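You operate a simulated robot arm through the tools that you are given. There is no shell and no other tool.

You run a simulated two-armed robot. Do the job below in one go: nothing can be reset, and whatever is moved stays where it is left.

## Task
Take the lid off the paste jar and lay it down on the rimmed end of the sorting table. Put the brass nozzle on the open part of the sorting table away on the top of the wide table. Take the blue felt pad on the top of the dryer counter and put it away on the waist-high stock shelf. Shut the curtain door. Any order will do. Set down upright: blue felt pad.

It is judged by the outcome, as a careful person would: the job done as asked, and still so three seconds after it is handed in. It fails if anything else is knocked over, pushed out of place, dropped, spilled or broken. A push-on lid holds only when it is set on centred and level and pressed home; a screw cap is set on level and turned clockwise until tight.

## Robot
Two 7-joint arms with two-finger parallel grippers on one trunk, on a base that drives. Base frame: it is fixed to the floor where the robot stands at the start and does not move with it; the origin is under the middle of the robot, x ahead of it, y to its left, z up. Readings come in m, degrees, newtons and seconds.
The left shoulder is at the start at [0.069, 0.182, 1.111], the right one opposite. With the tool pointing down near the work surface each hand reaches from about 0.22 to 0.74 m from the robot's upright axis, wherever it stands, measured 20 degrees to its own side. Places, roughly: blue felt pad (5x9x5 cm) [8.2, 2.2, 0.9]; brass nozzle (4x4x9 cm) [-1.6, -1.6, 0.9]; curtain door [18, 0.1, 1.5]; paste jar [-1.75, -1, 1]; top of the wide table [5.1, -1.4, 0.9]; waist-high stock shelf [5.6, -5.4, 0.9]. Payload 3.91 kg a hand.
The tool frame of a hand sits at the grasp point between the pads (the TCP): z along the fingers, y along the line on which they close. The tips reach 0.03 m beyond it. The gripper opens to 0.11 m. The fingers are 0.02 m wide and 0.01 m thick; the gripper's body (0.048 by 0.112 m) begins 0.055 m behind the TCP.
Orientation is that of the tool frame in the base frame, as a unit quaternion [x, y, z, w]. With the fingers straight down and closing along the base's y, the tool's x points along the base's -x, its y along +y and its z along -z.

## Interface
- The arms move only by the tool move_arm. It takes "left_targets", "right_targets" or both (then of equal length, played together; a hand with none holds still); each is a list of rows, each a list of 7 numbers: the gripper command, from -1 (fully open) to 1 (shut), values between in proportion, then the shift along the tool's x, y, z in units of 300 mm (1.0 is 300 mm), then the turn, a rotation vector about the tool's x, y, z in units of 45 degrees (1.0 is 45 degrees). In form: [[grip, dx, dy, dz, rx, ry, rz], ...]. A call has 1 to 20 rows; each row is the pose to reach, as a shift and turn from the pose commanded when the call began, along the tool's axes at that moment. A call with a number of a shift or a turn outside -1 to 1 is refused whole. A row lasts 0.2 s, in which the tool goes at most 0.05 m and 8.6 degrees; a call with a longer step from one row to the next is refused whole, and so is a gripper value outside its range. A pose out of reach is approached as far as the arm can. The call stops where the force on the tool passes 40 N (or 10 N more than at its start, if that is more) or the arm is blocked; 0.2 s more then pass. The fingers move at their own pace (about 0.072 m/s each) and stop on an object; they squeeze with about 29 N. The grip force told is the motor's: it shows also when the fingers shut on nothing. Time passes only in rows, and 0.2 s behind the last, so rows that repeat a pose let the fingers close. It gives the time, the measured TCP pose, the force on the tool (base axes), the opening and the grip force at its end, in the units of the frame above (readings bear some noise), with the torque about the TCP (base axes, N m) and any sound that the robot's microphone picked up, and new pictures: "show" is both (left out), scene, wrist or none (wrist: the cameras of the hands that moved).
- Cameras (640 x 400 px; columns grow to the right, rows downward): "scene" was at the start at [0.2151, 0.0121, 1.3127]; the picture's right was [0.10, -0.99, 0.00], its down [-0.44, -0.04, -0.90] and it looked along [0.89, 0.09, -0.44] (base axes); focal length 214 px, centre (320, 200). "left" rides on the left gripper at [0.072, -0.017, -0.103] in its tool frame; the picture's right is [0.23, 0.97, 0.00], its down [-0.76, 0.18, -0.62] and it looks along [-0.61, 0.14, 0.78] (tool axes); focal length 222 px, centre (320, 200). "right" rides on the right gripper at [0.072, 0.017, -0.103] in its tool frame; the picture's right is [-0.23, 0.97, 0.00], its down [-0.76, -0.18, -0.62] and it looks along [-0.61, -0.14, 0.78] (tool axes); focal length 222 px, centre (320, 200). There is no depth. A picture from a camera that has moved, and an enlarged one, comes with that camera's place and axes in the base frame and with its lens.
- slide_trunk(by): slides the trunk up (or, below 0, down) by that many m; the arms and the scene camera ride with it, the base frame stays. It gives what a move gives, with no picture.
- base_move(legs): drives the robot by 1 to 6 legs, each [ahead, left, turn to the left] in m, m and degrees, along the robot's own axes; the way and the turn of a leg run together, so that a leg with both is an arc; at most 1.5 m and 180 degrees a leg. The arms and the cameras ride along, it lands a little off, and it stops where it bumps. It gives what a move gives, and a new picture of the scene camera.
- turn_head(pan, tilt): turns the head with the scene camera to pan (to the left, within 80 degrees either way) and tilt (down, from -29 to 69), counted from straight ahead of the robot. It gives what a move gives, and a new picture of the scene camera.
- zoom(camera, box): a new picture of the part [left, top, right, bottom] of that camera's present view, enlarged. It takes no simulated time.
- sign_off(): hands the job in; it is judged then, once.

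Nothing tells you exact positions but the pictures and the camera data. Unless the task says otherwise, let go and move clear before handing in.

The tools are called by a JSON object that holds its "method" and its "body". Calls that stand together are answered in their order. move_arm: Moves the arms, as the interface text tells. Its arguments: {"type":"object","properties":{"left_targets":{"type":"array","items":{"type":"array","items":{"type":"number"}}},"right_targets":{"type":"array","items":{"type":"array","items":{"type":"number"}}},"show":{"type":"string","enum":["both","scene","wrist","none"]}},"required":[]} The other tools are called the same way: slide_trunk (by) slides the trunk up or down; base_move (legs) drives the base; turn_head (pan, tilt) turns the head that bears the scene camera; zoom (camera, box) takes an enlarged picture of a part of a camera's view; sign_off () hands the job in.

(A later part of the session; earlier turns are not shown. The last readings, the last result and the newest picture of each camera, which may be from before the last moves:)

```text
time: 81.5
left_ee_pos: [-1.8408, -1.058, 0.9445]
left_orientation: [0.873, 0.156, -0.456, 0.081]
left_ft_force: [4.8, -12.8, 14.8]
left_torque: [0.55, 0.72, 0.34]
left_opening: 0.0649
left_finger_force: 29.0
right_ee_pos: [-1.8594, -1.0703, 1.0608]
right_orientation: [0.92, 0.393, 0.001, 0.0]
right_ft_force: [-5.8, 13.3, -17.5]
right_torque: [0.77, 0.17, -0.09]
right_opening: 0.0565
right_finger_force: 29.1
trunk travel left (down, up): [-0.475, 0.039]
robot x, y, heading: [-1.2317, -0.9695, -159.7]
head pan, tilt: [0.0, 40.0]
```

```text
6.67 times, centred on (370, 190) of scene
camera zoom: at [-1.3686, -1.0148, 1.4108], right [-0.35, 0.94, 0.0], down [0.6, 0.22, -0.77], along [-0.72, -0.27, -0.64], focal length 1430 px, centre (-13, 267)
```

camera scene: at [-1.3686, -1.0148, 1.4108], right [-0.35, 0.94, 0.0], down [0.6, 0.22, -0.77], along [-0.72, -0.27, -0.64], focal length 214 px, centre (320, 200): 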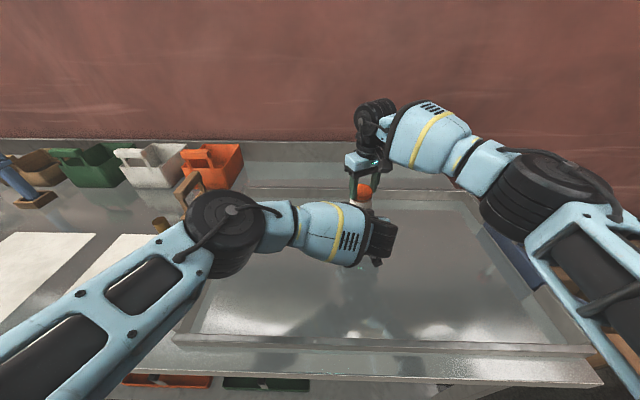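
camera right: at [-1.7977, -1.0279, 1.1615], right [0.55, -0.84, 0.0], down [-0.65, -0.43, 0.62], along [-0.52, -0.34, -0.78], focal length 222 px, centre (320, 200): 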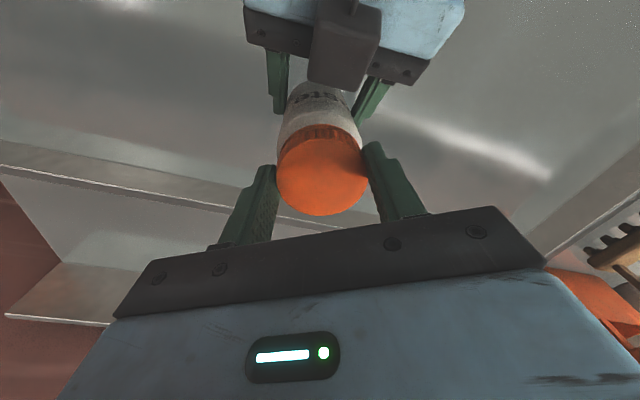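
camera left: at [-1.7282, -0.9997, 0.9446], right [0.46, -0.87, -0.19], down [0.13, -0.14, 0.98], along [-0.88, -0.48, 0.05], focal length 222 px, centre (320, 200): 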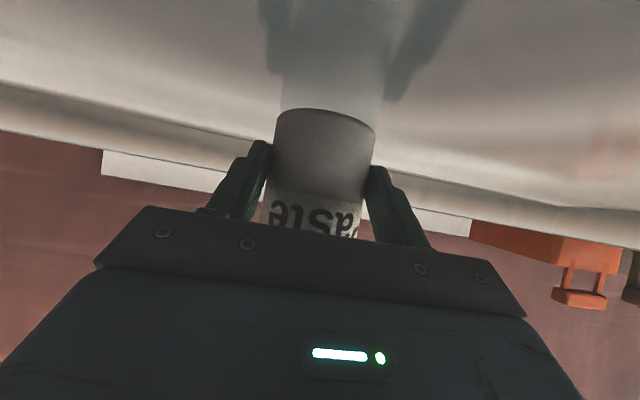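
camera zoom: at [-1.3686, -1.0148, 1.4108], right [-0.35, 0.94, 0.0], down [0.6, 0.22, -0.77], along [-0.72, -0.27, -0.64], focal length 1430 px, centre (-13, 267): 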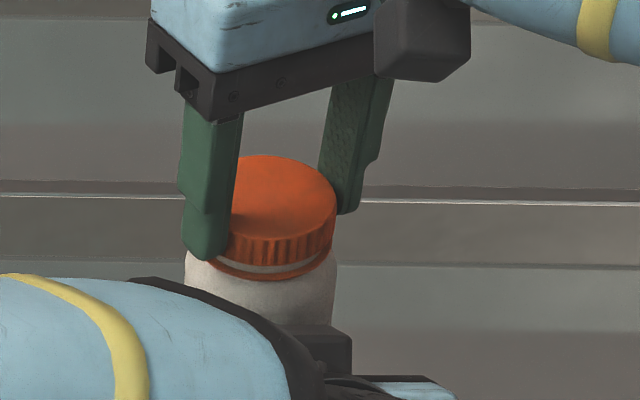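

Threads still engaged; I repeat the cycle: relax, open, rewind, regrip and turn.

{"method": "move_arm", "body": {"right_targets": [[1, 0, 0, 0.015, 0, 0, 0], [0, 0, 0, 0.015, 0, 0, 0], [-1, 0, 0, 0.015, 0, 0, 0], [-1, 0, 0, 0.015, 0, 0, 0], [-1, 0, 0, 0.015, 0, 0, 0.18], [-1, 0, 0, 0.015, 0, 0, 0.36], [-1, 0, 0, 0.015, 0, 0, 0.54], [-1, 0, 0, 0.015, 0, 0, 0.72], [-1, 0, 0, 0.015, 0, 0, 0.9], [-1, 0, 0, 0.015, 0, 0, 1.0]], "show": "none"}}

{"method": "move_arm", "body": {"right_targets": [[-1, 0, 0, 0, 0, 0, 0.18], [-1, 0, 0, 0, 0, 0, 0.36], [-1, 0, 0, 0, 0, 0, 0.54], [-1, 0, 0, 0, 0, 0, 0.72], [-1, 0, 0, 0, 0, 0, 0.9], [-1, 0, 0, 0, 0, 0, 1.0], [-1, 0, 0, 0, 0, 0, 1.0]], "show": "wrist"}}

{"method": "zoom", "body": {"camera": "scene", "box": [340, 160, 400, 220]}}

```text
time: 83.8
left_ee_pos: [-1.84, -1.0584, 0.9439]
left_orientation: [0.873, 0.157, -0.454, 0.082]
left_ft_force: [-0.3, -0.6, -3.0]
left_torque: [0.06, -0.14, -0.01]
left_opening: 0.0636
left_finger_force: 29.4
right_ee_pos: [-1.8589, -1.0703, 1.0563]
right_orientation: [1.0, 0.011, 0.0, 0.0]
right_ft_force: [0.9, 0.4, -0.4]
right_torque: [0.02, -0.01, 0.02]
right_opening: 0.11
right_finger_force: 0.2
trunk travel left (down, up): [-0.475, 0.039]
robot x, y, heading: [-1.2352, -0.9673, -159.5]
head pan, tilt: [0.0, 40.0]
```

```text
time: 85.3
left_ee_pos: [-1.8416, -1.0583, 0.9427]
left_orientation: [0.874, 0.156, -0.454, 0.081]
left_ft_force: [1.2, -0.3, -4.5]
left_torque: [0.1, 0.07, -0.06]
left_opening: 0.0637
left_finger_force: 29.4
right_ee_pos: [-1.86, -1.071, 1.0554]
right_orientation: [0.928, -0.373, 0.0, 0.0]
right_ft_force: [-1.1, 1.1, 0.2]
right_torque: [0.03, -0.04, 0.07]
right_opening: 0.1098
right_finger_force: 0.2
trunk travel left (down, up): [-0.475, 0.039]
robot x, y, heading: [-1.2322, -0.969, -159.8]
head pan, tilt: [0.0, 40.0]
camera right: at [-1.819, -1.1321, 1.1607], right [-0.84, -0.55, 0.0], down [-0.43, 0.66, 0.62], along [-0.34, 0.52, -0.78], focal length 222 px, centre (320, 200)
```

right: 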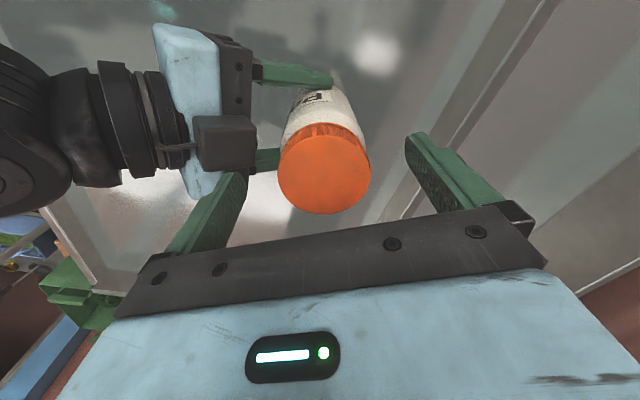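

```text
6.67 times, centred on (370, 190) of scene
camera zoom: at [-1.3686, -1.0148, 1.4108], right [-0.35, 0.94, 0.0], down [0.6, 0.22, -0.77], along [-0.72, -0.27, -0.64], focal length 1430 px, centre (-13, 267)
```

zoom: 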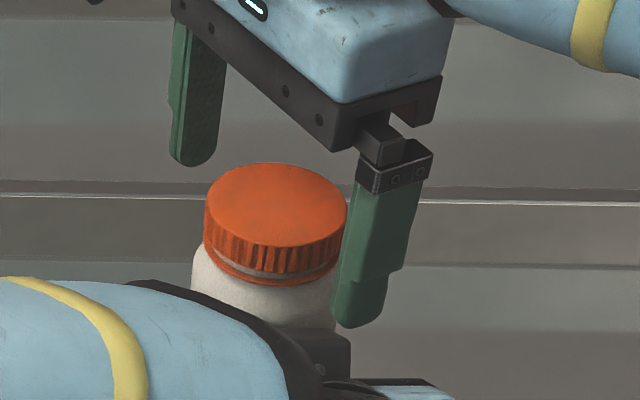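

I grip and turn another stroke.

{"method": "move_arm", "body": {"right_targets": [[-1, 0, 0, 0.006, 0, 0, 0], [-0.2, 0, 0, 0.006, 0, 0, 0], [0.1, 0, 0, 0.006, 0, 0, 0], [0.4, 0, 0, 0.006, 0, 0, 0], [0.7, 0, 0, 0.006, 0, 0, 0], [1, 0, 0, 0.006, 0, 0, 0], [1, 0, 0, 0.006, 0, 0, 0], [1, 0, 0, 0.005, 0, 0, -0.17], [1, 0, 0, 0.004, 0, 0, -0.34], [1, 0, 0, 0.003, 0, 0, -0.51], [1, 0, 0, 0.002, 0, 0, -0.68], [1, 0, 0, 0.001, 0, 0, -0.85], [1, 0, 0, 0, 0, 0, -1.0]], "show": "none"}}

{"method": "move_arm", "body": {"right_targets": [[1, 0, 0, -0.001, 0, 0, -0.17], [1, 0, 0, -0.003, 0, 0, -0.34], [1, 0, 0, -0.004, 0, 0, -0.51], [1, 0, 0, -0.005, 0, 0, -0.68], [1, 0, 0, -0.006, 0, 0, -0.85], [1, 0, 0, -0.007, 0, 0, -1.0], [1, 0, 0, -0.007, 0, 0, -1.0]], "show": "wrist"}}

{"method": "zoom", "body": {"camera": "scene", "box": [340, 160, 400, 220]}}

```text
time: 88.2
left_ee_pos: [-1.842, -1.0595, 0.9444]
left_orientation: [0.873, 0.157, -0.455, 0.082]
left_ft_force: [2.4, -7.3, 10.6]
left_torque: [0.46, 0.52, 0.18]
left_opening: 0.0635
left_finger_force: 29.3
right_ee_pos: [-1.859, -1.0698, 1.0556]
right_orientation: [1.0, 0.013, 0.001, -0.001]
right_ft_force: [-3.4, 7.4, -13.8]
right_torque: [0.22, -0.06, -0.01]
right_opening: 0.057
right_finger_force: 29.1
trunk travel left (down, up): [-0.475, 0.039]
robot x, y, heading: [-1.2308, -0.9672, -159.8]
head pan, tilt: [0.0, 40.0]
```

```text
time: 89.8
left_ee_pos: [-1.8412, -1.0579, 0.9423]
left_orientation: [0.874, 0.157, -0.452, 0.082]
left_ft_force: [-0.3, -9.9, -11.7]
left_torque: [0.91, -0.23, 0.49]
left_opening: 0.0641
left_finger_force: 28.5
right_ee_pos: [-1.8601, -1.0685, 1.0615]
right_orientation: [0.919, 0.394, -0.002, 0.0]
right_ft_force: [-2.3, 12.2, 14.5]
right_torque: [0.55, 0.36, -0.29]
right_opening: 0.0569
right_finger_force: 28.9
trunk travel left (down, up): [-0.475, 0.039]
robot x, y, heading: [-1.2318, -0.9675, -160.0]
head pan, tilt: [0.0, 40.0]
camera right: at [-1.7979, -1.0268, 1.1654], right [0.55, -0.84, 0.0], down [-0.65, -0.43, 0.63], along [-0.52, -0.34, -0.78], focal length 222 px, centre (320, 200)
```

right: 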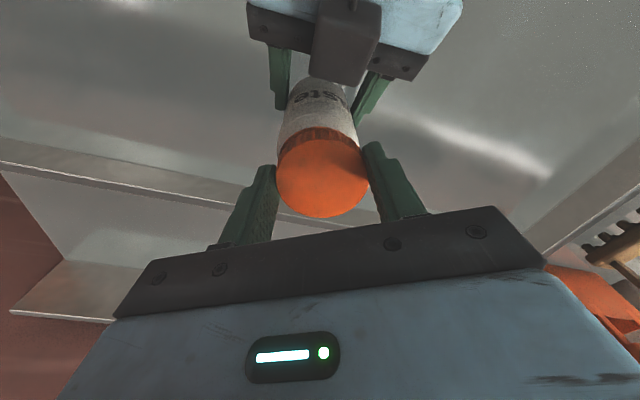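

```text
6.67 times, centred on (370, 190) of scene
camera zoom: at [-1.3681, -1.0146, 1.4109], right [-0.35, 0.94, 0.0], down [0.6, 0.22, -0.77], along [-0.72, -0.27, -0.64], focal length 1430 px, centre (-13, 267)
```

zoom: 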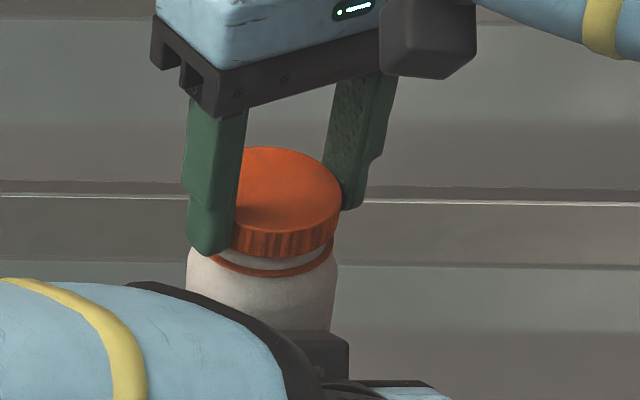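

The cap has risen noticeably and now pushes the hand up. I lift gently again.

{"method": "move_arm", "body": {"right_targets": [[1, 0, 0, -0.01, 0, 0, 0], [1, 0, 0, -0.02, 0, 0, 0], [1, 0, 0, -0.03, 0, 0, 0], [1, 0, 0, -0.03, 0, 0, 0]], "show": "none"}}

{"method": "zoom", "body": {"camera": "scene", "box": [340, 160, 400, 220]}}

```text
time: 90.8
left_ee_pos: [-1.8412, -1.0586, 0.9436]
left_orientation: [0.873, 0.156, -0.455, 0.081]
left_ft_force: [4.6, -8.1, 0.1]
left_torque: [0.9, 0.5, 0.39]
left_opening: 0.0643
left_finger_force: 28.9
right_ee_pos: [-1.8591, -1.0688, 1.0674]
right_orientation: [0.919, 0.394, 0.001, 0.001]
right_ft_force: [-4.9, 9.3, -3.6]
right_torque: [0.23, 0.01, -0.17]
right_opening: 0.0569
right_finger_force: 29.2
trunk travel left (down, up): [-0.475, 0.039]
robot x, y, heading: [-1.2338, -0.9672, -159.7]
head pan, tilt: [0.0, 40.0]
```

```text
6.67 times, centred on (370, 190) of scene
camera zoom: at [-1.3687, -1.0148, 1.4107], right [-0.35, 0.94, 0.0], down [0.6, 0.22, -0.77], along [-0.72, -0.27, -0.64], focal length 1430 px, centre (-13, 267)
```

zoom: 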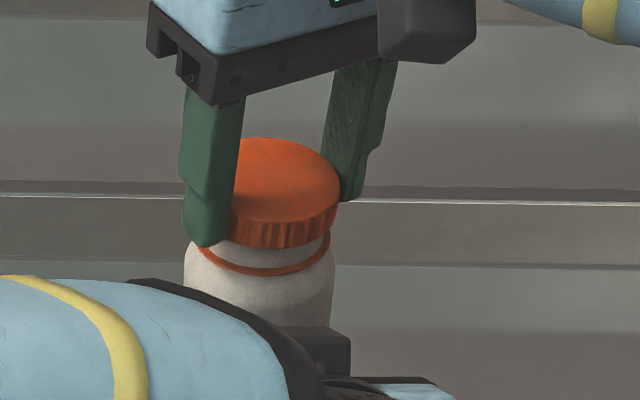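

The cap is coming free. I lift it clear.

{"method": "move_arm", "body": {"right_targets": [[1, 0, 0, -0.02, 0, 0, 0], [1, 0, 0, -0.05, 0, 0, 0], [1, 0, 0, -0.1, 0, 0, 0], [1, 0, 0, -0.18, 0, 0, 0], [1, 0, 0, -0.25, 0, 0, 0], [1, 0, 0, -0.25, 0, 0, 0]]}}

{"method": "zoom", "body": {"camera": "scene", "box": [320, 130, 420, 230]}}

```text
time: 92.2
left_ee_pos: [-1.8418, -1.0598, 0.9435]
left_orientation: [0.873, 0.156, -0.454, 0.081]
left_ft_force: [0.2, -0.7, -3.3]
left_torque: [0.06, -0.13, -0.01]
left_opening: 0.0636
left_finger_force: 28.8
right_ee_pos: [-1.8598, -1.0707, 1.143]
right_orientation: [0.92, 0.393, 0.0, -0.001]
right_ft_force: [-0.5, -0.3, -0.2]
right_torque: [0.0, 0.0, 0.02]
right_opening: 0.0567
right_finger_force: 28.7
trunk travel left (down, up): [-0.475, 0.039]
robot x, y, heading: [-1.2334, -0.9647, -159.5]
head pan, tilt: [0.0, 40.0]
camera scene: at [-1.3688, -1.0147, 1.4107], right [-0.35, 0.94, 0.0], down [0.6, 0.22, -0.77], along [-0.72, -0.27, -0.64], focal length 214 px, centre (320, 200)
camera right: at [-1.7977, -1.0287, 1.247], right [0.55, -0.84, 0.0], down [-0.65, -0.43, 0.62], along [-0.52, -0.34, -0.78], focal length 222 px, centre (320, 200)
```

scene: 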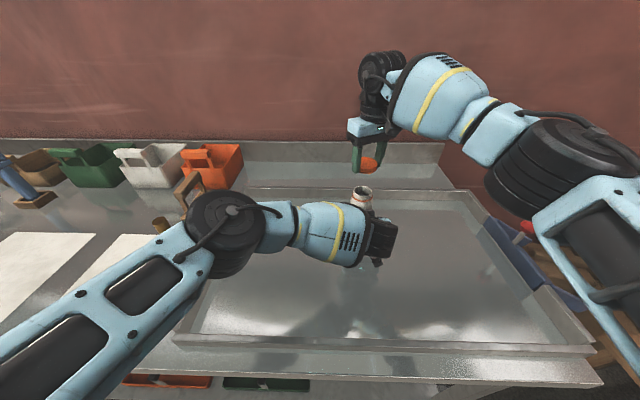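
right: 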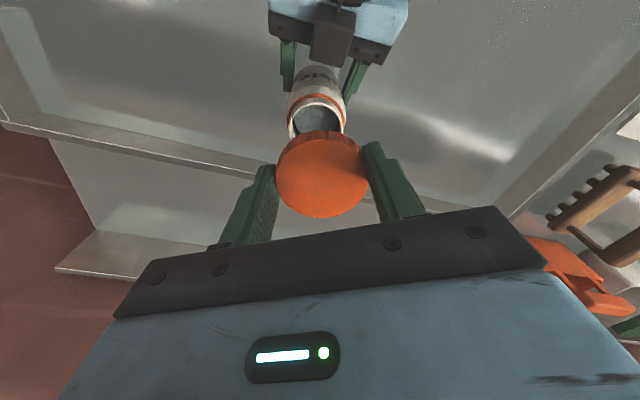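

```text
4.00 times, centred on (370, 180) of scene
camera zoom: at [-1.3688, -1.0147, 1.4107], right [-0.35, 0.94, 0.0], down [0.6, 0.22, -0.77], along [-0.72, -0.27, -0.64], focal length 858 px, centre (120, 280)
```

zoom: 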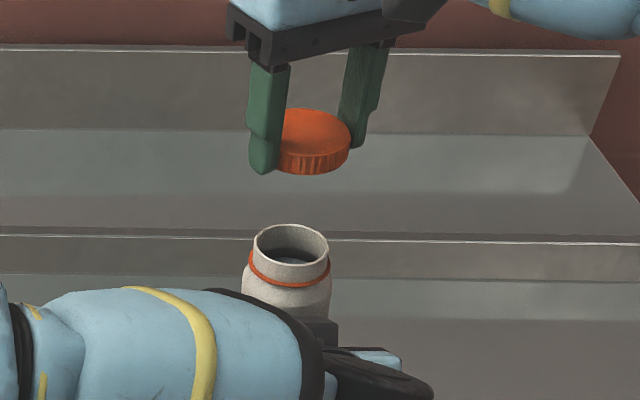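

The cap is off and the jar is steady in the left hand. I carry the cap to the right within the rimmed area, while lowering the left hand 2 mm to settle the jar.

{"method": "move_arm", "body": {"right_targets": [[1, 0.126, -0.098, 0, 0, 0, 0], [1, 0.252, -0.197, 0, 0, 0, 0], [1, 0.377, -0.295, 0, 0, 0, 0], [1, 0.503, -0.394, 0, 0, 0, 0], [1, 0.503, -0.394, 0.16, 0, 0, 0], [1, 0.503, -0.394, 0.32, 0, 0, 0], [1, 0.503, -0.394, 0.48, 0, 0, 0], [1, 0.503, -0.394, 0.6, 0, 0, 0], [1, 0.503, -0.394, 0.6, 0, 0, 0]], "left_targets": [[1, 0, 0, 0, 0, 0, 0], [1, 0, 0, 0, 0, 0, 0], [1, 0, 0, 0, 0, 0, 0], [1, 0, 0, 0, 0, 0, 0], [1, 0.0014, 0, 0.001, 0, 0, 0], [1, 0.0028, 0, 0.002, 0, 0, 0], [1, 0.0041, 0, 0.003, 0, 0, 0], [1, 0.0055, 0, 0.0038, 0, 0, 0], [1, 0.0055, 0, 0.0038, 0, 0, 0]]}}

{"method": "zoom", "body": {"camera": "scene", "box": [340, 130, 520, 280]}}

```text
time: 94.2
left_ee_pos: [-1.8386, -1.0598, 0.9417]
left_orientation: [0.873, 0.156, -0.455, 0.081]
left_ft_force: [0.1, 0.9, -1.0]
left_torque: [-0.06, 0.05, -0.04]
left_opening: 0.0639
left_finger_force: 29.2
right_ee_pos: [-1.8395, -0.8799, 0.9636]
right_orientation: [0.92, 0.393, 0.0, 0.0]
right_ft_force: [0.5, -0.3, -0.1]
right_torque: [-0.02, 0.01, -0.01]
right_opening: 0.0568
right_finger_force: 29.4
trunk travel left (down, up): [-0.475, 0.039]
robot x, y, heading: [-1.2332, -0.9643, -159.6]
head pan, tilt: [0.0, 40.0]
camera scene: at [-1.3683, -1.0147, 1.4109], right [-0.35, 0.94, 0.0], down [0.6, 0.22, -0.77], along [-0.72, -0.27, -0.64], focal length 214 px, centre (320, 200)
camera right: at [-1.7776, -0.8395, 1.0678], right [0.55, -0.84, 0.0], down [-0.65, -0.43, 0.62], along [-0.52, -0.34, -0.78], focal length 222 px, centre (320, 200)
camera left: at [-1.7261, -1.0009, 0.9434], right [0.46, -0.87, -0.19], down [0.13, -0.14, 0.98], along [-0.88, -0.48, 0.05], focal length 222 px, centre (320, 200)
```

scene: 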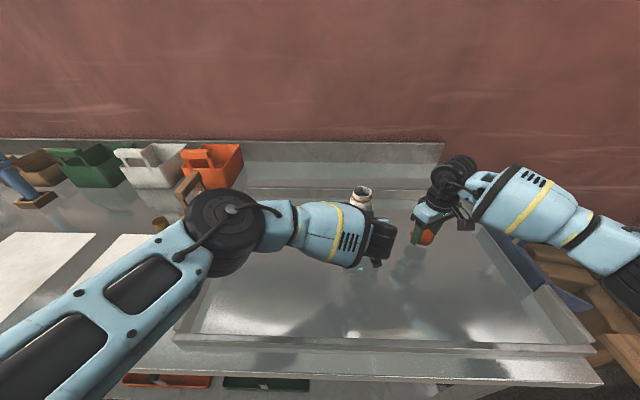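
right: 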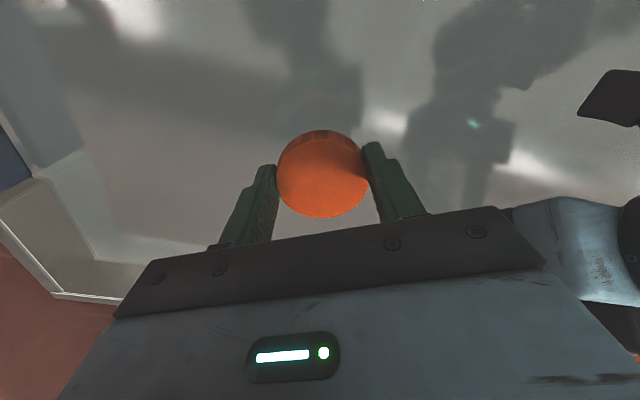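
left: 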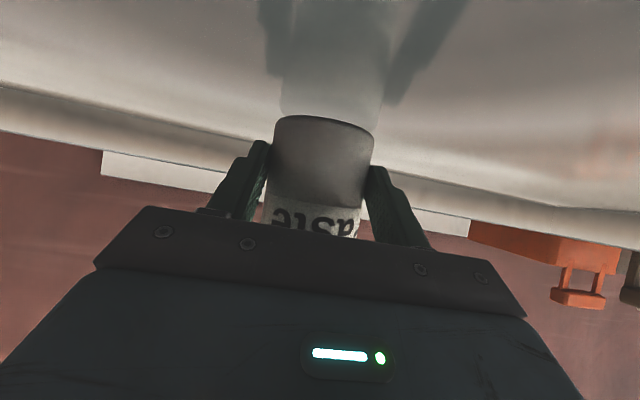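

```text
2.67 times, centred on (430, 205) of scene
camera zoom: at [-1.3683, -1.0147, 1.4109], right [-0.35, 0.94, 0.0], down [0.6, 0.22, -0.77], along [-0.72, -0.27, -0.64], focal length 572 px, centre (27, 187)
```

zoom: 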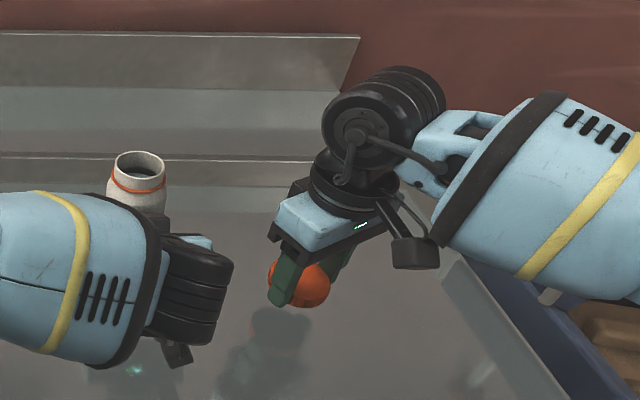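

The jar's weight is now on the table. I lower the cap the last couple of centimetres in small steps, and release and back off the left hand.

{"method": "move_arm", "body": {"right_targets": [[1, 0, 0, 0.02, 0, 0, 0], [1, 0, 0, 0.04, 0, 0, 0], [1, 0, 0, 0.05, 0, 0, 0], [1, 0, 0, 0.06, 0, 0, 0], [1, 0, 0, 0.065, 0, 0, 0]], "left_targets": [[0.2, 0, 0, 0, 0, 0, 0], [0, 0, 0, 0, 0, 0, 0], [-0.5, 0, 0, 0, 0, 0, 0], [-1, 0, 0, 0, 0, 0, 0], [-1, 0, 0, 0, 0, 0, 0]], "show": "wrist"}}

```text
time: 95.3
left_ee_pos: [-1.8389, -1.0589, 0.9429]
left_orientation: [0.873, 0.157, -0.454, 0.082]
left_ft_force: [-0.6, 0.1, 0.1]
left_torque: [0.0, -0.03, 0.0]
left_opening: 0.1098
left_finger_force: 0.0
right_ee_pos: [-1.841, -0.8795, 0.9438]
right_orientation: [0.919, 0.393, -0.001, 0.001]
right_ft_force: [0.0, 0.5, -1.0]
right_torque: [0.01, -0.02, -0.01]
right_opening: 0.0565
right_finger_force: 28.8
trunk travel left (down, up): [-0.475, 0.039]
robot x, y, heading: [-1.2333, -0.9656, -159.8]
head pan, tilt: [0.0, 40.0]
camera right: at [-1.7781, -0.8387, 1.0473], right [0.55, -0.84, 0.0], down [-0.65, -0.43, 0.62], along [-0.52, -0.34, -0.78], focal length 222 px, centre (320, 200)
camera left: at [-1.7259, -1.001, 0.9432], right [0.46, -0.87, -0.19], down [0.13, -0.14, 0.98], along [-0.88, -0.48, 0.05], focal length 222 px, centre (320, 200)
```

right: 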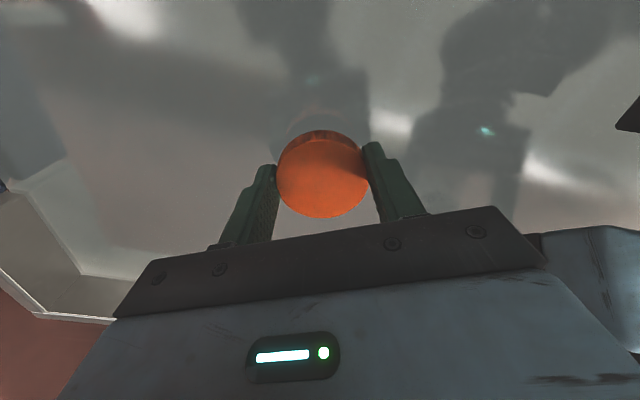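
left: 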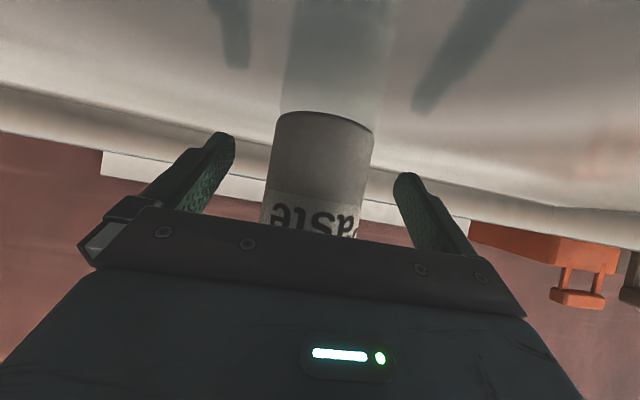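

The left hand is open and clear of the jar. I retreat it along its approach axis and lower the cap millimetre by millimetre.

{"method": "move_arm", "body": {"left_targets": [[-1, 0, 0, -0.1, 0, 0, 0], [-1, 0, 0, -0.22, 0, 0, 0], [-1, 0, 0, -0.35, 0, 0, 0], [-1, 0, 0, -0.48, 0, 0, 0], [-1, 0, 0, -0.5, 0, 0, 0]], "right_targets": [[1, 0, 0, 0.003, 0, 0, 0], [1, 0, 0, 0.006, 0, 0, 0], [1, 0, 0, 0.009, 0, 0, 0], [1, 0, 0, 0.012, 0, 0, 0], [1, 0, 0, 0.012, 0, 0, 0]], "show": "both"}}

{"method": "zoom", "body": {"camera": "right", "box": [240, 90, 420, 240]}}

```text
time: 96.5
left_ee_pos: [-1.7239, -1.0188, 1.0295]
left_orientation: [0.873, 0.156, -0.455, 0.081]
left_ft_force: [0.3, -0.4, 0.0]
left_torque: [-0.02, 0.02, 0.0]
left_opening: 0.11
left_finger_force: 0.0
right_ee_pos: [-1.841, -0.881, 0.9387]
right_orientation: [0.92, 0.392, -0.001, 0.0]
right_ft_force: [0.2, 0.2, -0.4]
right_torque: [-0.03, 0.02, 0.01]
right_opening: 0.0564
right_finger_force: 28.9
trunk travel left (down, up): [-0.475, 0.039]
robot x, y, heading: [-1.2318, -0.9638, -159.8]
head pan, tilt: [0.0, 40.0]
camera scene: at [-1.3685, -1.0148, 1.4107], right [-0.35, 0.94, 0.0], down [0.6, 0.22, -0.77], along [-0.72, -0.27, -0.64], focal length 214 px, centre (320, 200)
camera right: at [-1.778, -0.8384, 1.0436], right [0.55, -0.84, 0.0], down [-0.65, -0.43, 0.62], along [-0.52, -0.34, -0.78], focal length 222 px, centre (320, 200)
camera left: at [-1.6106, -0.9602, 1.0299], right [0.46, -0.87, -0.19], down [0.13, -0.14, 0.98], along [-0.88, -0.48, 0.05], focal length 222 px, centre (320, 200)
```

scene: 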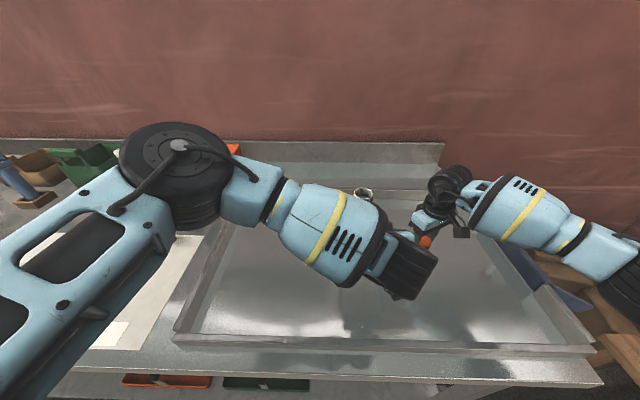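
right: 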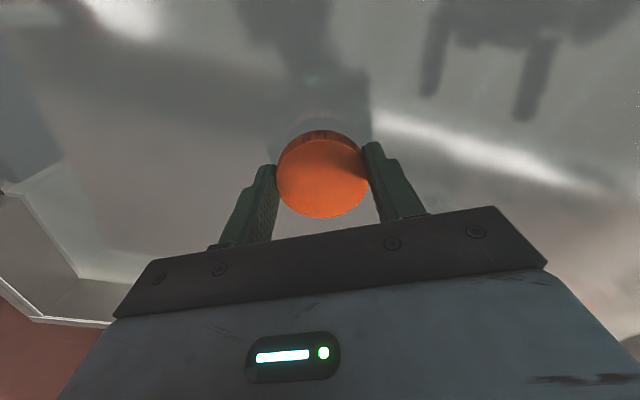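
left: 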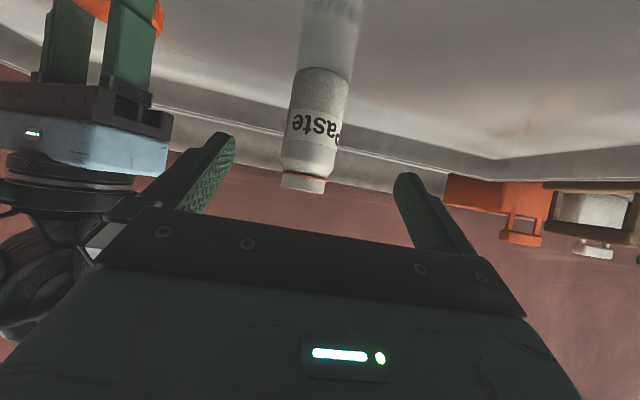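

```text
2.67 times, centred on (330, 165) of right
camera zoom: at [-1.778, -0.8384, 1.0436], right [0.55, -0.84, 0.0], down [-0.65, -0.43, 0.62], along [-0.52, -0.34, -0.78], focal length 592 px, centre (293, 293)
```

zoom: 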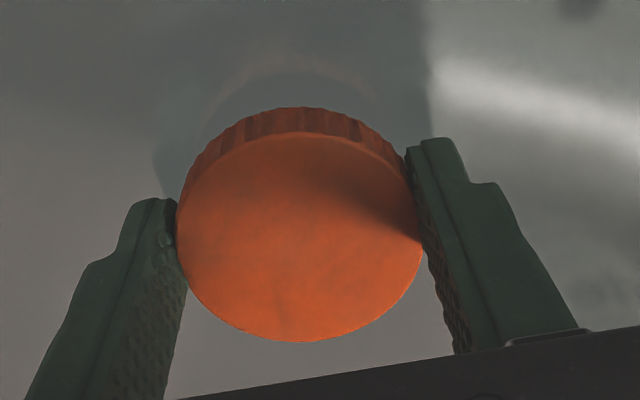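

The jar stands upright. No contact yet under the cap, so I keep lowering gently.

{"method": "move_arm", "body": {"right_targets": [[1, 0, 0, 0.003, 0, 0, 0], [1, 0, 0, 0.007, 0, 0, 0], [1, 0, 0, 0.01, 0, 0, 0], [1, 0, 0, 0.014, 0, 0, 0], [1, 0, 0, 0.014, 0, 0, 0]], "show": "none"}}

{"method": "zoom", "body": {"camera": "right", "box": [240, 90, 420, 240]}}

```text
time: 97.8
left_ee_pos: [-1.7219, -1.0184, 1.0292]
left_orientation: [0.874, 0.156, -0.454, 0.081]
left_ft_force: [-0.1, 0.4, 0.2]
left_torque: [-0.02, -0.03, 0.01]
left_opening: 0.1102
left_finger_force: 0.1
right_ee_pos: [-1.8419, -0.8802, 0.9345]
right_orientation: [0.919, 0.393, 0.001, 0.001]
right_ft_force: [-0.2, -0.7, 0.8]
right_torque: [0.0, 0.02, 0.0]
right_opening: 0.0565
right_finger_force: 29.2
trunk travel left (down, up): [-0.475, 0.039]
robot x, y, heading: [-1.2295, -0.9683, -159.8]
head pan, tilt: [0.0, 40.0]
```

```text
2.67 times, centred on (330, 165) of right
camera zoom: at [-1.7785, -0.8379, 1.0396], right [0.55, -0.84, 0.0], down [-0.65, -0.43, 0.62], along [-0.52, -0.34, -0.78], focal length 592 px, centre (293, 293)
```

zoom: 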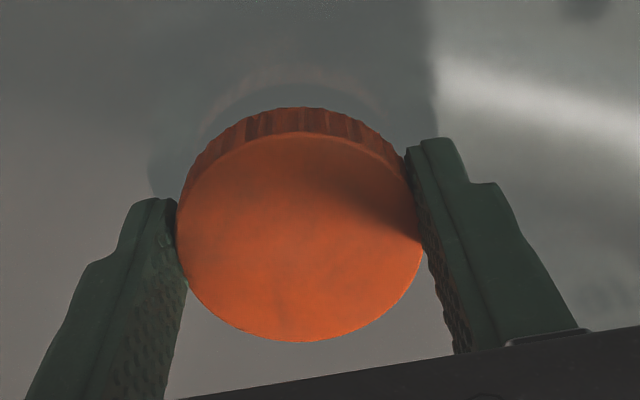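

Still a small gap; I continue in the same careful steps.

{"method": "move_arm", "body": {"right_targets": [[1, 0, 0, 0.004, 0, 0, 0], [1, 0, 0, 0.008, 0, 0, 0], [1, 0, 0, 0.012, 0, 0, 0], [1, 0, 0, 0.016, 0, 0, 0], [1, 0, 0, 0.016, 0, 0, 0]], "show": "none"}}

{"method": "zoom", "body": {"camera": "right", "box": [240, 90, 420, 240]}}

```text
time: 99.0
left_ee_pos: [-1.7231, -1.0186, 1.028]
left_orientation: [0.873, 0.157, -0.454, 0.082]
left_ft_force: [-0.9, 0.7, -0.1]
left_torque: [0.02, 0.01, 0.01]
left_opening: 0.1098
left_finger_force: 0.1
right_ee_pos: [-1.8408, -0.8796, 0.93]
right_orientation: [0.919, 0.393, 0.0, 0.0]
right_ft_force: [-0.1, -0.1, -0.6]
right_torque: [-0.02, 0.01, -0.01]
right_opening: 0.0564
right_finger_force: 29.3
trunk travel left (down, up): [-0.475, 0.039]
robot x, y, heading: [-1.2302, -0.9687, -159.6]
head pan, tilt: [0.0, 40.0]
```

```text
2.67 times, centred on (330, 165) of right
camera zoom: at [-1.7785, -0.8379, 1.0351], right [0.55, -0.84, 0.0], down [-0.65, -0.43, 0.62], along [-0.52, -0.34, -0.78], focal length 592 px, centre (293, 293)
```

zoom: 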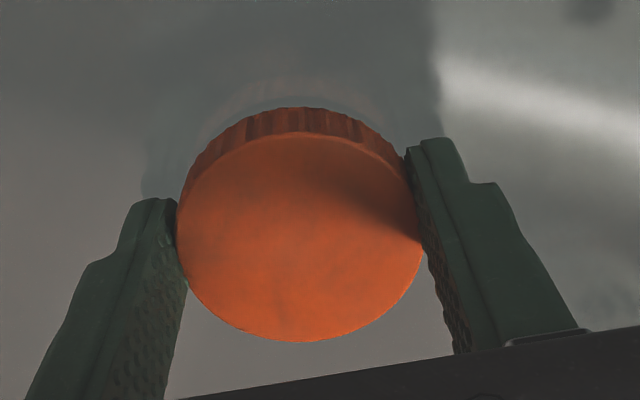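

The gap is nearly closed; a few more millimetres.

{"method": "move_arm", "body": {"right_targets": [[1, 0, 0, 0.003, 0, 0, 0], [1, 0, 0, 0.006, 0, 0, 0], [1, 0, 0, 0.009, 0, 0, 0], [1, 0, 0, 0.012, 0, 0, 0], [1, 0, 0, 0.012, 0, 0, 0]], "show": "none"}}

{"method": "zoom", "body": {"camera": "right", "box": [240, 90, 420, 240]}}

```text
time: 100.2
left_ee_pos: [-1.7215, -1.018, 1.0291]
left_orientation: [0.873, 0.156, -0.455, 0.081]
left_ft_force: [0.2, -0.2, -0.2]
left_torque: [0.02, -0.01, 0.0]
left_opening: 0.11
left_finger_force: 0.1
right_ee_pos: [-1.8415, -0.8798, 0.9297]
right_orientation: [0.919, 0.393, -0.003, 0.0]
right_ft_force: [-0.6, 5.5, 23.0]
right_torque: [-0.16, -0.65, 0.38]
right_opening: 0.0565
right_finger_force: 29.1
trunk travel left (down, up): [-0.475, 0.039]
robot x, y, heading: [-1.2308, -0.9687, -159.7]
head pan, tilt: [0.0, 40.0]
```

```text
2.67 times, centred on (330, 165) of right
camera zoom: at [-1.7779, -0.8375, 1.0339], right [0.55, -0.84, 0.0], down [-0.65, -0.43, 0.63], along [-0.53, -0.34, -0.78], focal length 592 px, centre (293, 293)
```

zoom: 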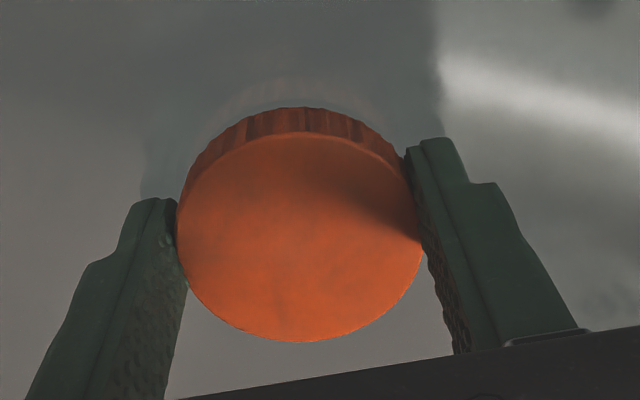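

Contact. I relax by ~2.5 mm, open the right hand and lift it clear.

{"method": "move_arm", "body": {"right_targets": [[1, 0, 0, -0.006, 0, 0, 0], [0.2, 0, 0, -0.008, 0, 0, 0], [-0.2, 0, 0, -0.008, 0, 0, 0], [-1, 0, 0, -0.008, 0, 0, 0], [-1, 0, 0, -0.008, 0, 0, 0], [-1, 0, 0, -0.1, 0, 0, 0], [-1, 0, 0, -0.25, 0, 0, 0], [-1, 0, 0, -0.4, 0, 0, 0], [-1, 0, 0, -0.55, 0, 0, 0], [-1, 0, 0, -0.7, 0, 0, 0]]}}

{"method": "zoom", "body": {"camera": "right", "box": [160, 0, 480, 200]}}

```text
time: 102.3
left_ee_pos: [-1.7229, -1.019, 1.0288]
left_orientation: [0.873, 0.156, -0.454, 0.081]
left_ft_force: [-0.1, 0.1, 0.5]
left_torque: [0.01, 0.02, 0.01]
left_opening: 0.11
left_finger_force: 0.0
right_ee_pos: [-1.8404, -0.8774, 1.1381]
right_orientation: [0.919, 0.394, -0.001, 0.0]
right_ft_force: [0.2, 0.1, -0.6]
right_torque: [-0.02, 0.01, -0.01]
right_opening: 0.1099
right_finger_force: 0.0
trunk travel left (down, up): [-0.475, 0.039]
robot x, y, heading: [-1.2339, -0.9649, -159.6]
head pan, tilt: [0.0, 40.0]
camera scene: at [-1.3678, -1.015, 1.4109], right [-0.35, 0.94, 0.0], down [0.6, 0.22, -0.77], along [-0.72, -0.27, -0.64], focal length 214 px, centre (320, 200)
camera right: at [-1.7781, -0.8353, 1.2425], right [0.55, -0.84, 0.0], down [-0.65, -0.43, 0.62], along [-0.52, -0.34, -0.78], focal length 222 px, centre (320, 200)
```

scene: 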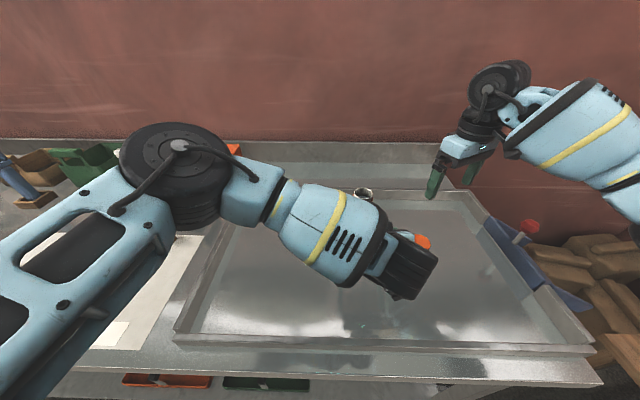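
right: 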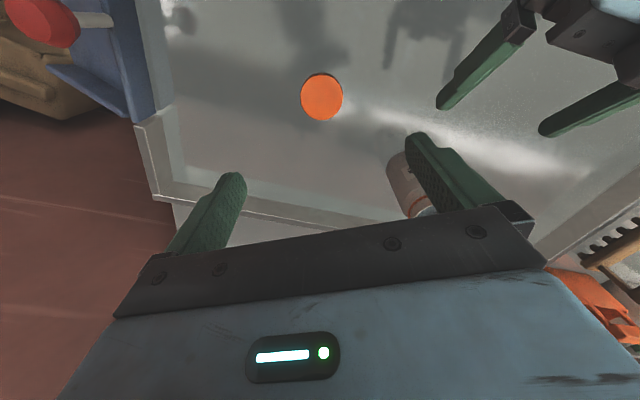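

```text
2.00 times, centred on (320, 100) of right
camera zoom: at [-1.7781, -0.8353, 1.2425], right [0.55, -0.84, 0.0], down [-0.65, -0.43, 0.62], along [-0.52, -0.34, -0.78], focal length 444 px, centre (320, 400)
```

zoom: 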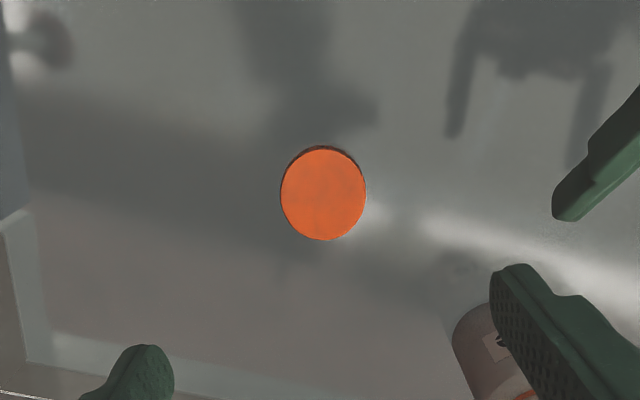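

The cap lies flat in the rimmed end and the jar stands upright. Next I raise the left hand and turn its fingers down again, and raise the right hand to a neutral pose.

{"method": "move_arm", "body": {"left_targets": [[-1, -0.06, 0, -0.1, 0, 0, 0], [-1, -0.15, 0, -0.2, 0, 0.15, 0], [-1, -0.25, 0, -0.25, 0, 0.33, 0], [-1, -0.328, 0, -0.3, 0, 0.5, 0], [-1, -0.328, 0, -0.3, 0, 0.67, 0], [-1, -0.328, 0, -0.3, 0, 0.84, 0], [-1, -0.328, 0, -0.3, 0, 1.0, 0]], "right_targets": [[-1, 0, 0, -0.1, 0, 0, 0], [-1, 0, 0, -0.2, 0, 0, 0], [-1, 0, 0, -0.25, 0, 0, 0.1], [-1, 0, 0, -0.25, 0, 0, 0.25], [-1, 0, 0, -0.25, 0, 0, 0.4], [-1, 0, 0, -0.25, 0, 0, 0.5], [-1, 0, 0, -0.25, 0, 0, 0.57]], "show": "scene"}}

```text
time: 104.0
left_ee_pos: [-1.7068, -1.0105, 1.16]
left_orientation: [0.981, 0.174, -0.084, 0.015]
left_ft_force: [0.0, -0.6, 0.2]
left_torque: [0.03, 0.02, 0.01]
left_opening: 0.11
left_finger_force: 0.0
right_ee_pos: [-1.8404, -0.8791, 1.2102]
right_orientation: [0.984, 0.179, 0.0, -0.001]
right_ft_force: [-0.4, -0.2, 0.5]
right_torque: [-0.04, 0.0, 0.04]
right_opening: 0.1098
right_finger_force: 0.1
trunk travel left (down, up): [-0.475, 0.039]
robot x, y, heading: [-1.2293, -0.9657, -160.0]
head pan, tilt: [0.0, 40.0]
camera scene: at [-1.3686, -1.0147, 1.4107], right [-0.35, 0.94, 0.0], down [0.6, 0.22, -0.77], along [-0.72, -0.27, -0.64], focal length 214 px, centre (320, 200)
```

scene: 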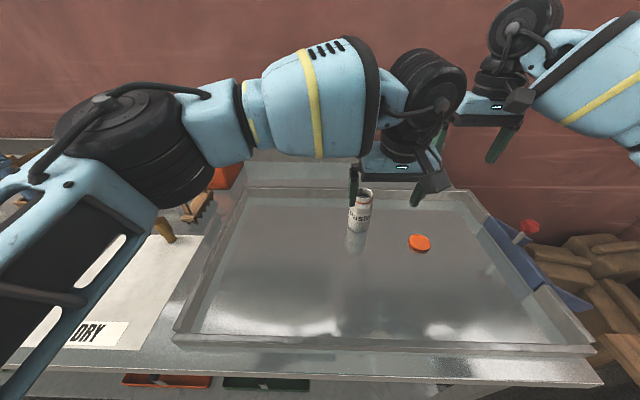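

Now I finish levelling the left hand and move it left toward the nozzle, high over the table.

{"method": "move_arm", "body": {"left_targets": [[-1, 0, 0.13, 0, 0, 0.11, 0], [-1, 0, 0.28, 0, 0, 0.218, 0], [-1, 0, 0.43, 0, 0, 0.218, 0], [-1, 0, 0.58, 0, 0, 0.218, 0], [-1, 0, 0.73, 0, 0, 0.218, 0], [-1, 0, 0.88, 0, 0, 0.218, 0], [-1, 0, 0.95, 0, 0, 0.218, 0]], "show": "none"}}

{"method": "move_arm", "body": {"left_targets": [[-1, -0.05, 0.14, 0, 0, 0, 0], [-1, -0.1, 0.28, 0, 0, 0, 0], [-1, -0.15, 0.42, 0, 0, 0, 0], [-1, -0.2, 0.56, 0, 0, 0, 0], [-1, -0.25, 0.7, 0, 0, 0, 0], [-1, -0.3, 0.84, 0, 0, 0, 0], [-1, -0.327, 0.95, 0, 0, 0, 0], [-1, -0.327, 0.95, 0, 0, 0, 0]]}}

```text
time: 105.5
left_ee_pos: [-1.6078, -1.2784, 1.1603]
left_orientation: [0.985, 0.175, -0.001, 0.0]
left_ft_force: [-0.7, -0.5, -0.6]
left_torque: [-0.01, 0.01, -0.03]
left_opening: 0.1102
left_finger_force: 0.0
right_ee_pos: [-1.8389, -0.8803, 1.2128]
right_orientation: [0.984, 0.18, 0.001, 0.001]
right_ft_force: [0.1, 0.1, 0.3]
right_torque: [0.02, 0.0, -0.04]
right_opening: 0.1101
right_finger_force: 0.0
trunk travel left (down, up): [-0.475, 0.039]
robot x, y, heading: [-1.2299, -0.9671, -159.9]
head pan, tilt: [0.0, 40.0]
```

```text
time: 107.3
left_ee_pos: [-1.6012, -1.58, 1.1603]
left_orientation: [0.984, 0.176, -0.002, 0.0]
left_ft_force: [0.7, 0.8, -0.4]
left_torque: [0.02, 0.03, 0.01]
left_opening: 0.1099
left_finger_force: 0.1
right_ee_pos: [-1.8401, -0.8794, 1.2122]
right_orientation: [0.984, 0.18, 0.0, -0.001]
right_ft_force: [0.2, 0.9, -0.6]
right_torque: [0.01, -0.02, -0.04]
right_opening: 0.1102
right_finger_force: 0.0
trunk travel left (down, up): [-0.475, 0.039]
robot x, y, heading: [-1.2304, -0.966, -159.8]
head pan, tilt: [0.0, 40.0]
camera scene: at [-1.3682, -1.0144, 1.4108], right [-0.35, 0.94, 0.0], down [0.6, 0.22, -0.77], along [-0.72, -0.27, -0.64], focal length 214 px, centre (320, 200)
camera left: at [-1.5387, -1.5397, 1.2647], right [0.55, -0.83, 0.0], down [-0.65, -0.43, 0.63], along [-0.52, -0.34, -0.78], focal length 222 px, centre (320, 200)
```

scene: 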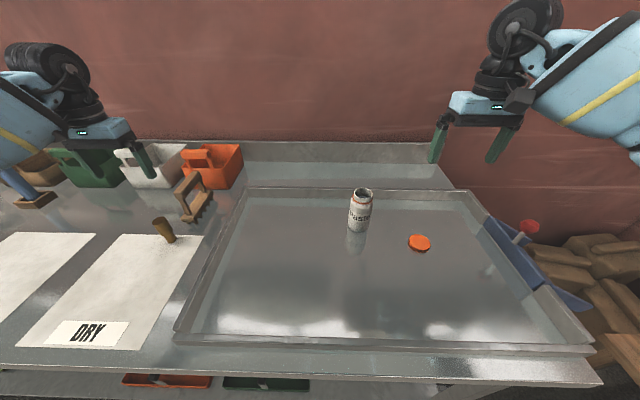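
left: 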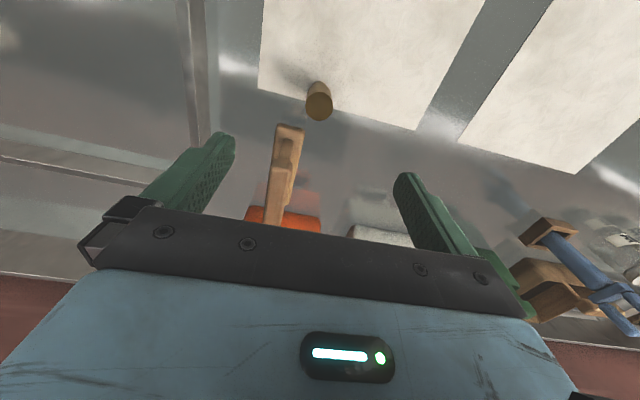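

The nozzle is directly below the left hand at (-1.598,-1.577); the rake is ~8 cm behind it. I descend and close on its wide upper part.

{"method": "move_arm", "body": {"left_targets": [[-1, 0.012, -0.006, 0.12, 0, 0, 0], [-1, 0.012, -0.006, 0.28, 0, 0, 0], [-1, 0.012, -0.006, 0.42, 0, 0, 0], [-1, 0.012, -0.006, 0.54, 0, 0, 0], [-1, 0.012, -0.006, 0.64, 0, 0, 0], [-1, 0.012, -0.006, 0.64, 0, 0, 0]]}}

{"method": "zoom", "body": {"camera": "scene", "box": [80, 160, 240, 260]}}

```text
time: 108.8
left_ee_pos: [-1.6003, -1.5776, 0.9701]
left_orientation: [0.984, 0.177, -0.002, 0.0]
left_ft_force: [-0.5, -0.4, 0.0]
left_torque: [0.01, 0.0, 0.0]
left_opening: 0.1099
left_finger_force: 0.1
right_ee_pos: [-1.8417, -0.8792, 1.2121]
right_orientation: [0.984, 0.18, 0.0, 0.0]
right_ft_force: [0.1, 0.1, -0.7]
right_torque: [-0.01, -0.03, 0.02]
right_opening: 0.1099
right_finger_force: 0.1
trunk travel left (down, up): [-0.475, 0.039]
robot x, y, heading: [-1.229, -0.9672, -159.7]
head pan, tilt: [0.0, 40.0]
camera scene: at [-1.3679, -1.0146, 1.4109], right [-0.35, 0.94, 0.0], down [0.6, 0.22, -0.77], along [-0.72, -0.27, -0.64], focal length 214 px, centre (320, 200)
camera left: at [-1.537, -1.5372, 1.0745], right [0.55, -0.83, 0.0], down [-0.65, -0.43, 0.63], along [-0.52, -0.34, -0.78], focal length 222 px, centre (320, 200)
```

scene: 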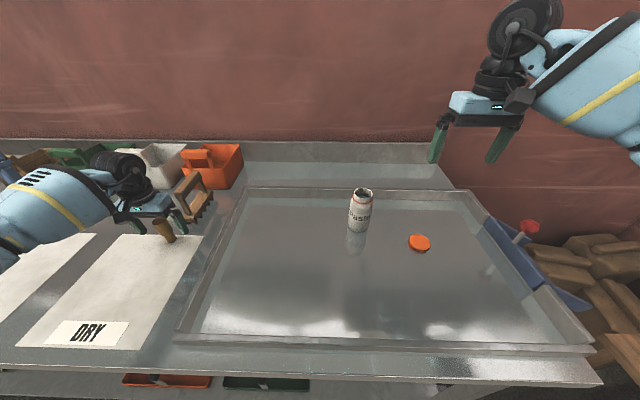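
left: 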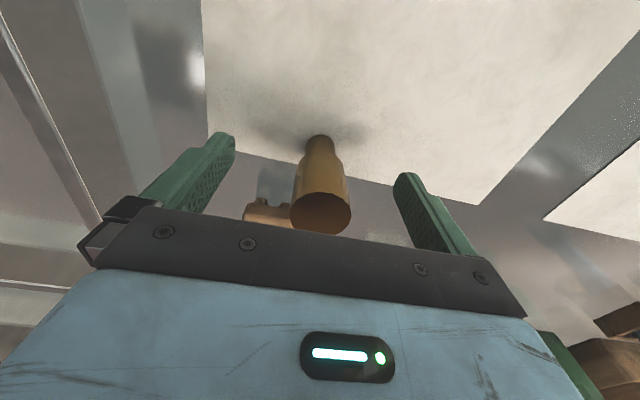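

```text
4.00 times, centred on (160, 210) of scene
camera zoom: at [-1.3679, -1.0146, 1.4109], right [-0.35, 0.94, 0.0], down [0.6, 0.22, -0.77], along [-0.72, -0.27, -0.64], focal length 858 px, centre (960, 160)
```

zoom: 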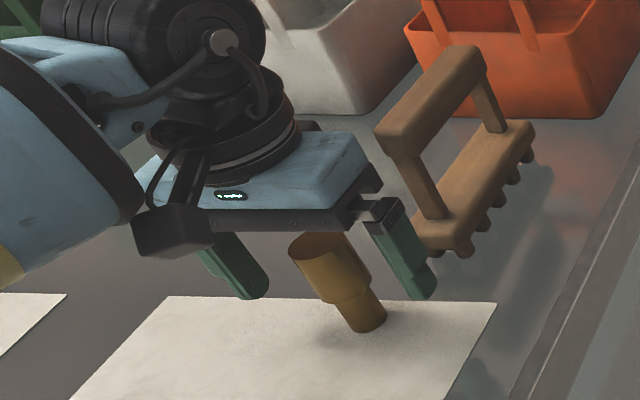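

The nozzle is centred between the fingers and they clear the rake. I close.

{"method": "move_arm", "body": {"left_targets": [[-0.4, 0, 0, 0.01, 0, 0, 0], [0, 0, 0, 0.01, 0, 0, 0], [0.4, 0, 0, 0.01, 0, 0, 0], [1, 0, 0, 0.01, 0, 0, 0], [1, 0, 0, 0.01, 0, 0, 0], [1, 0, 0, 0.01, 0, 0, 0]], "show": "wrist"}}

```text
time: 110.2
left_ee_pos: [-1.5988, -1.5775, 0.9673]
left_orientation: [0.984, 0.176, -0.001, 0.0]
left_ft_force: [0.2, -0.5, -1.2]
left_torque: [-0.03, -0.01, 0.01]
left_opening: 0.0329
left_finger_force: 29.0
right_ee_pos: [-1.8398, -0.8797, 1.2127]
right_orientation: [0.984, 0.179, 0.0, 0.0]
right_ft_force: [0.4, -0.5, -0.3]
right_torque: [0.04, -0.02, 0.04]
right_opening: 0.1102
right_finger_force: 0.1
trunk travel left (down, up): [-0.475, 0.039]
robot x, y, heading: [-1.2294, -0.9646, -159.6]
head pan, tilt: [0.0, 40.0]
camera left: at [-1.5364, -1.5375, 1.0717], right [0.55, -0.83, 0.0], down [-0.65, -0.43, 0.62], along [-0.52, -0.34, -0.78], focal length 222 px, centre (320, 200)
```

left: 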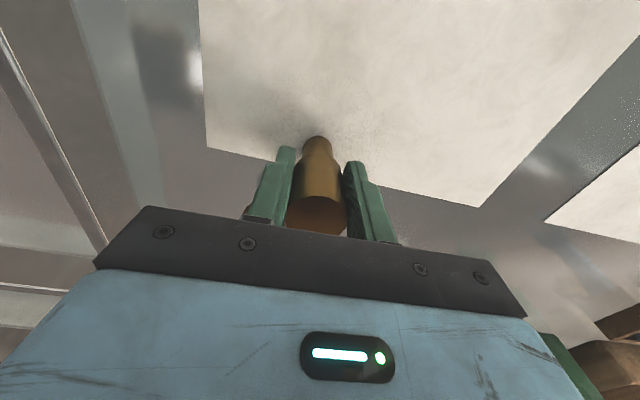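

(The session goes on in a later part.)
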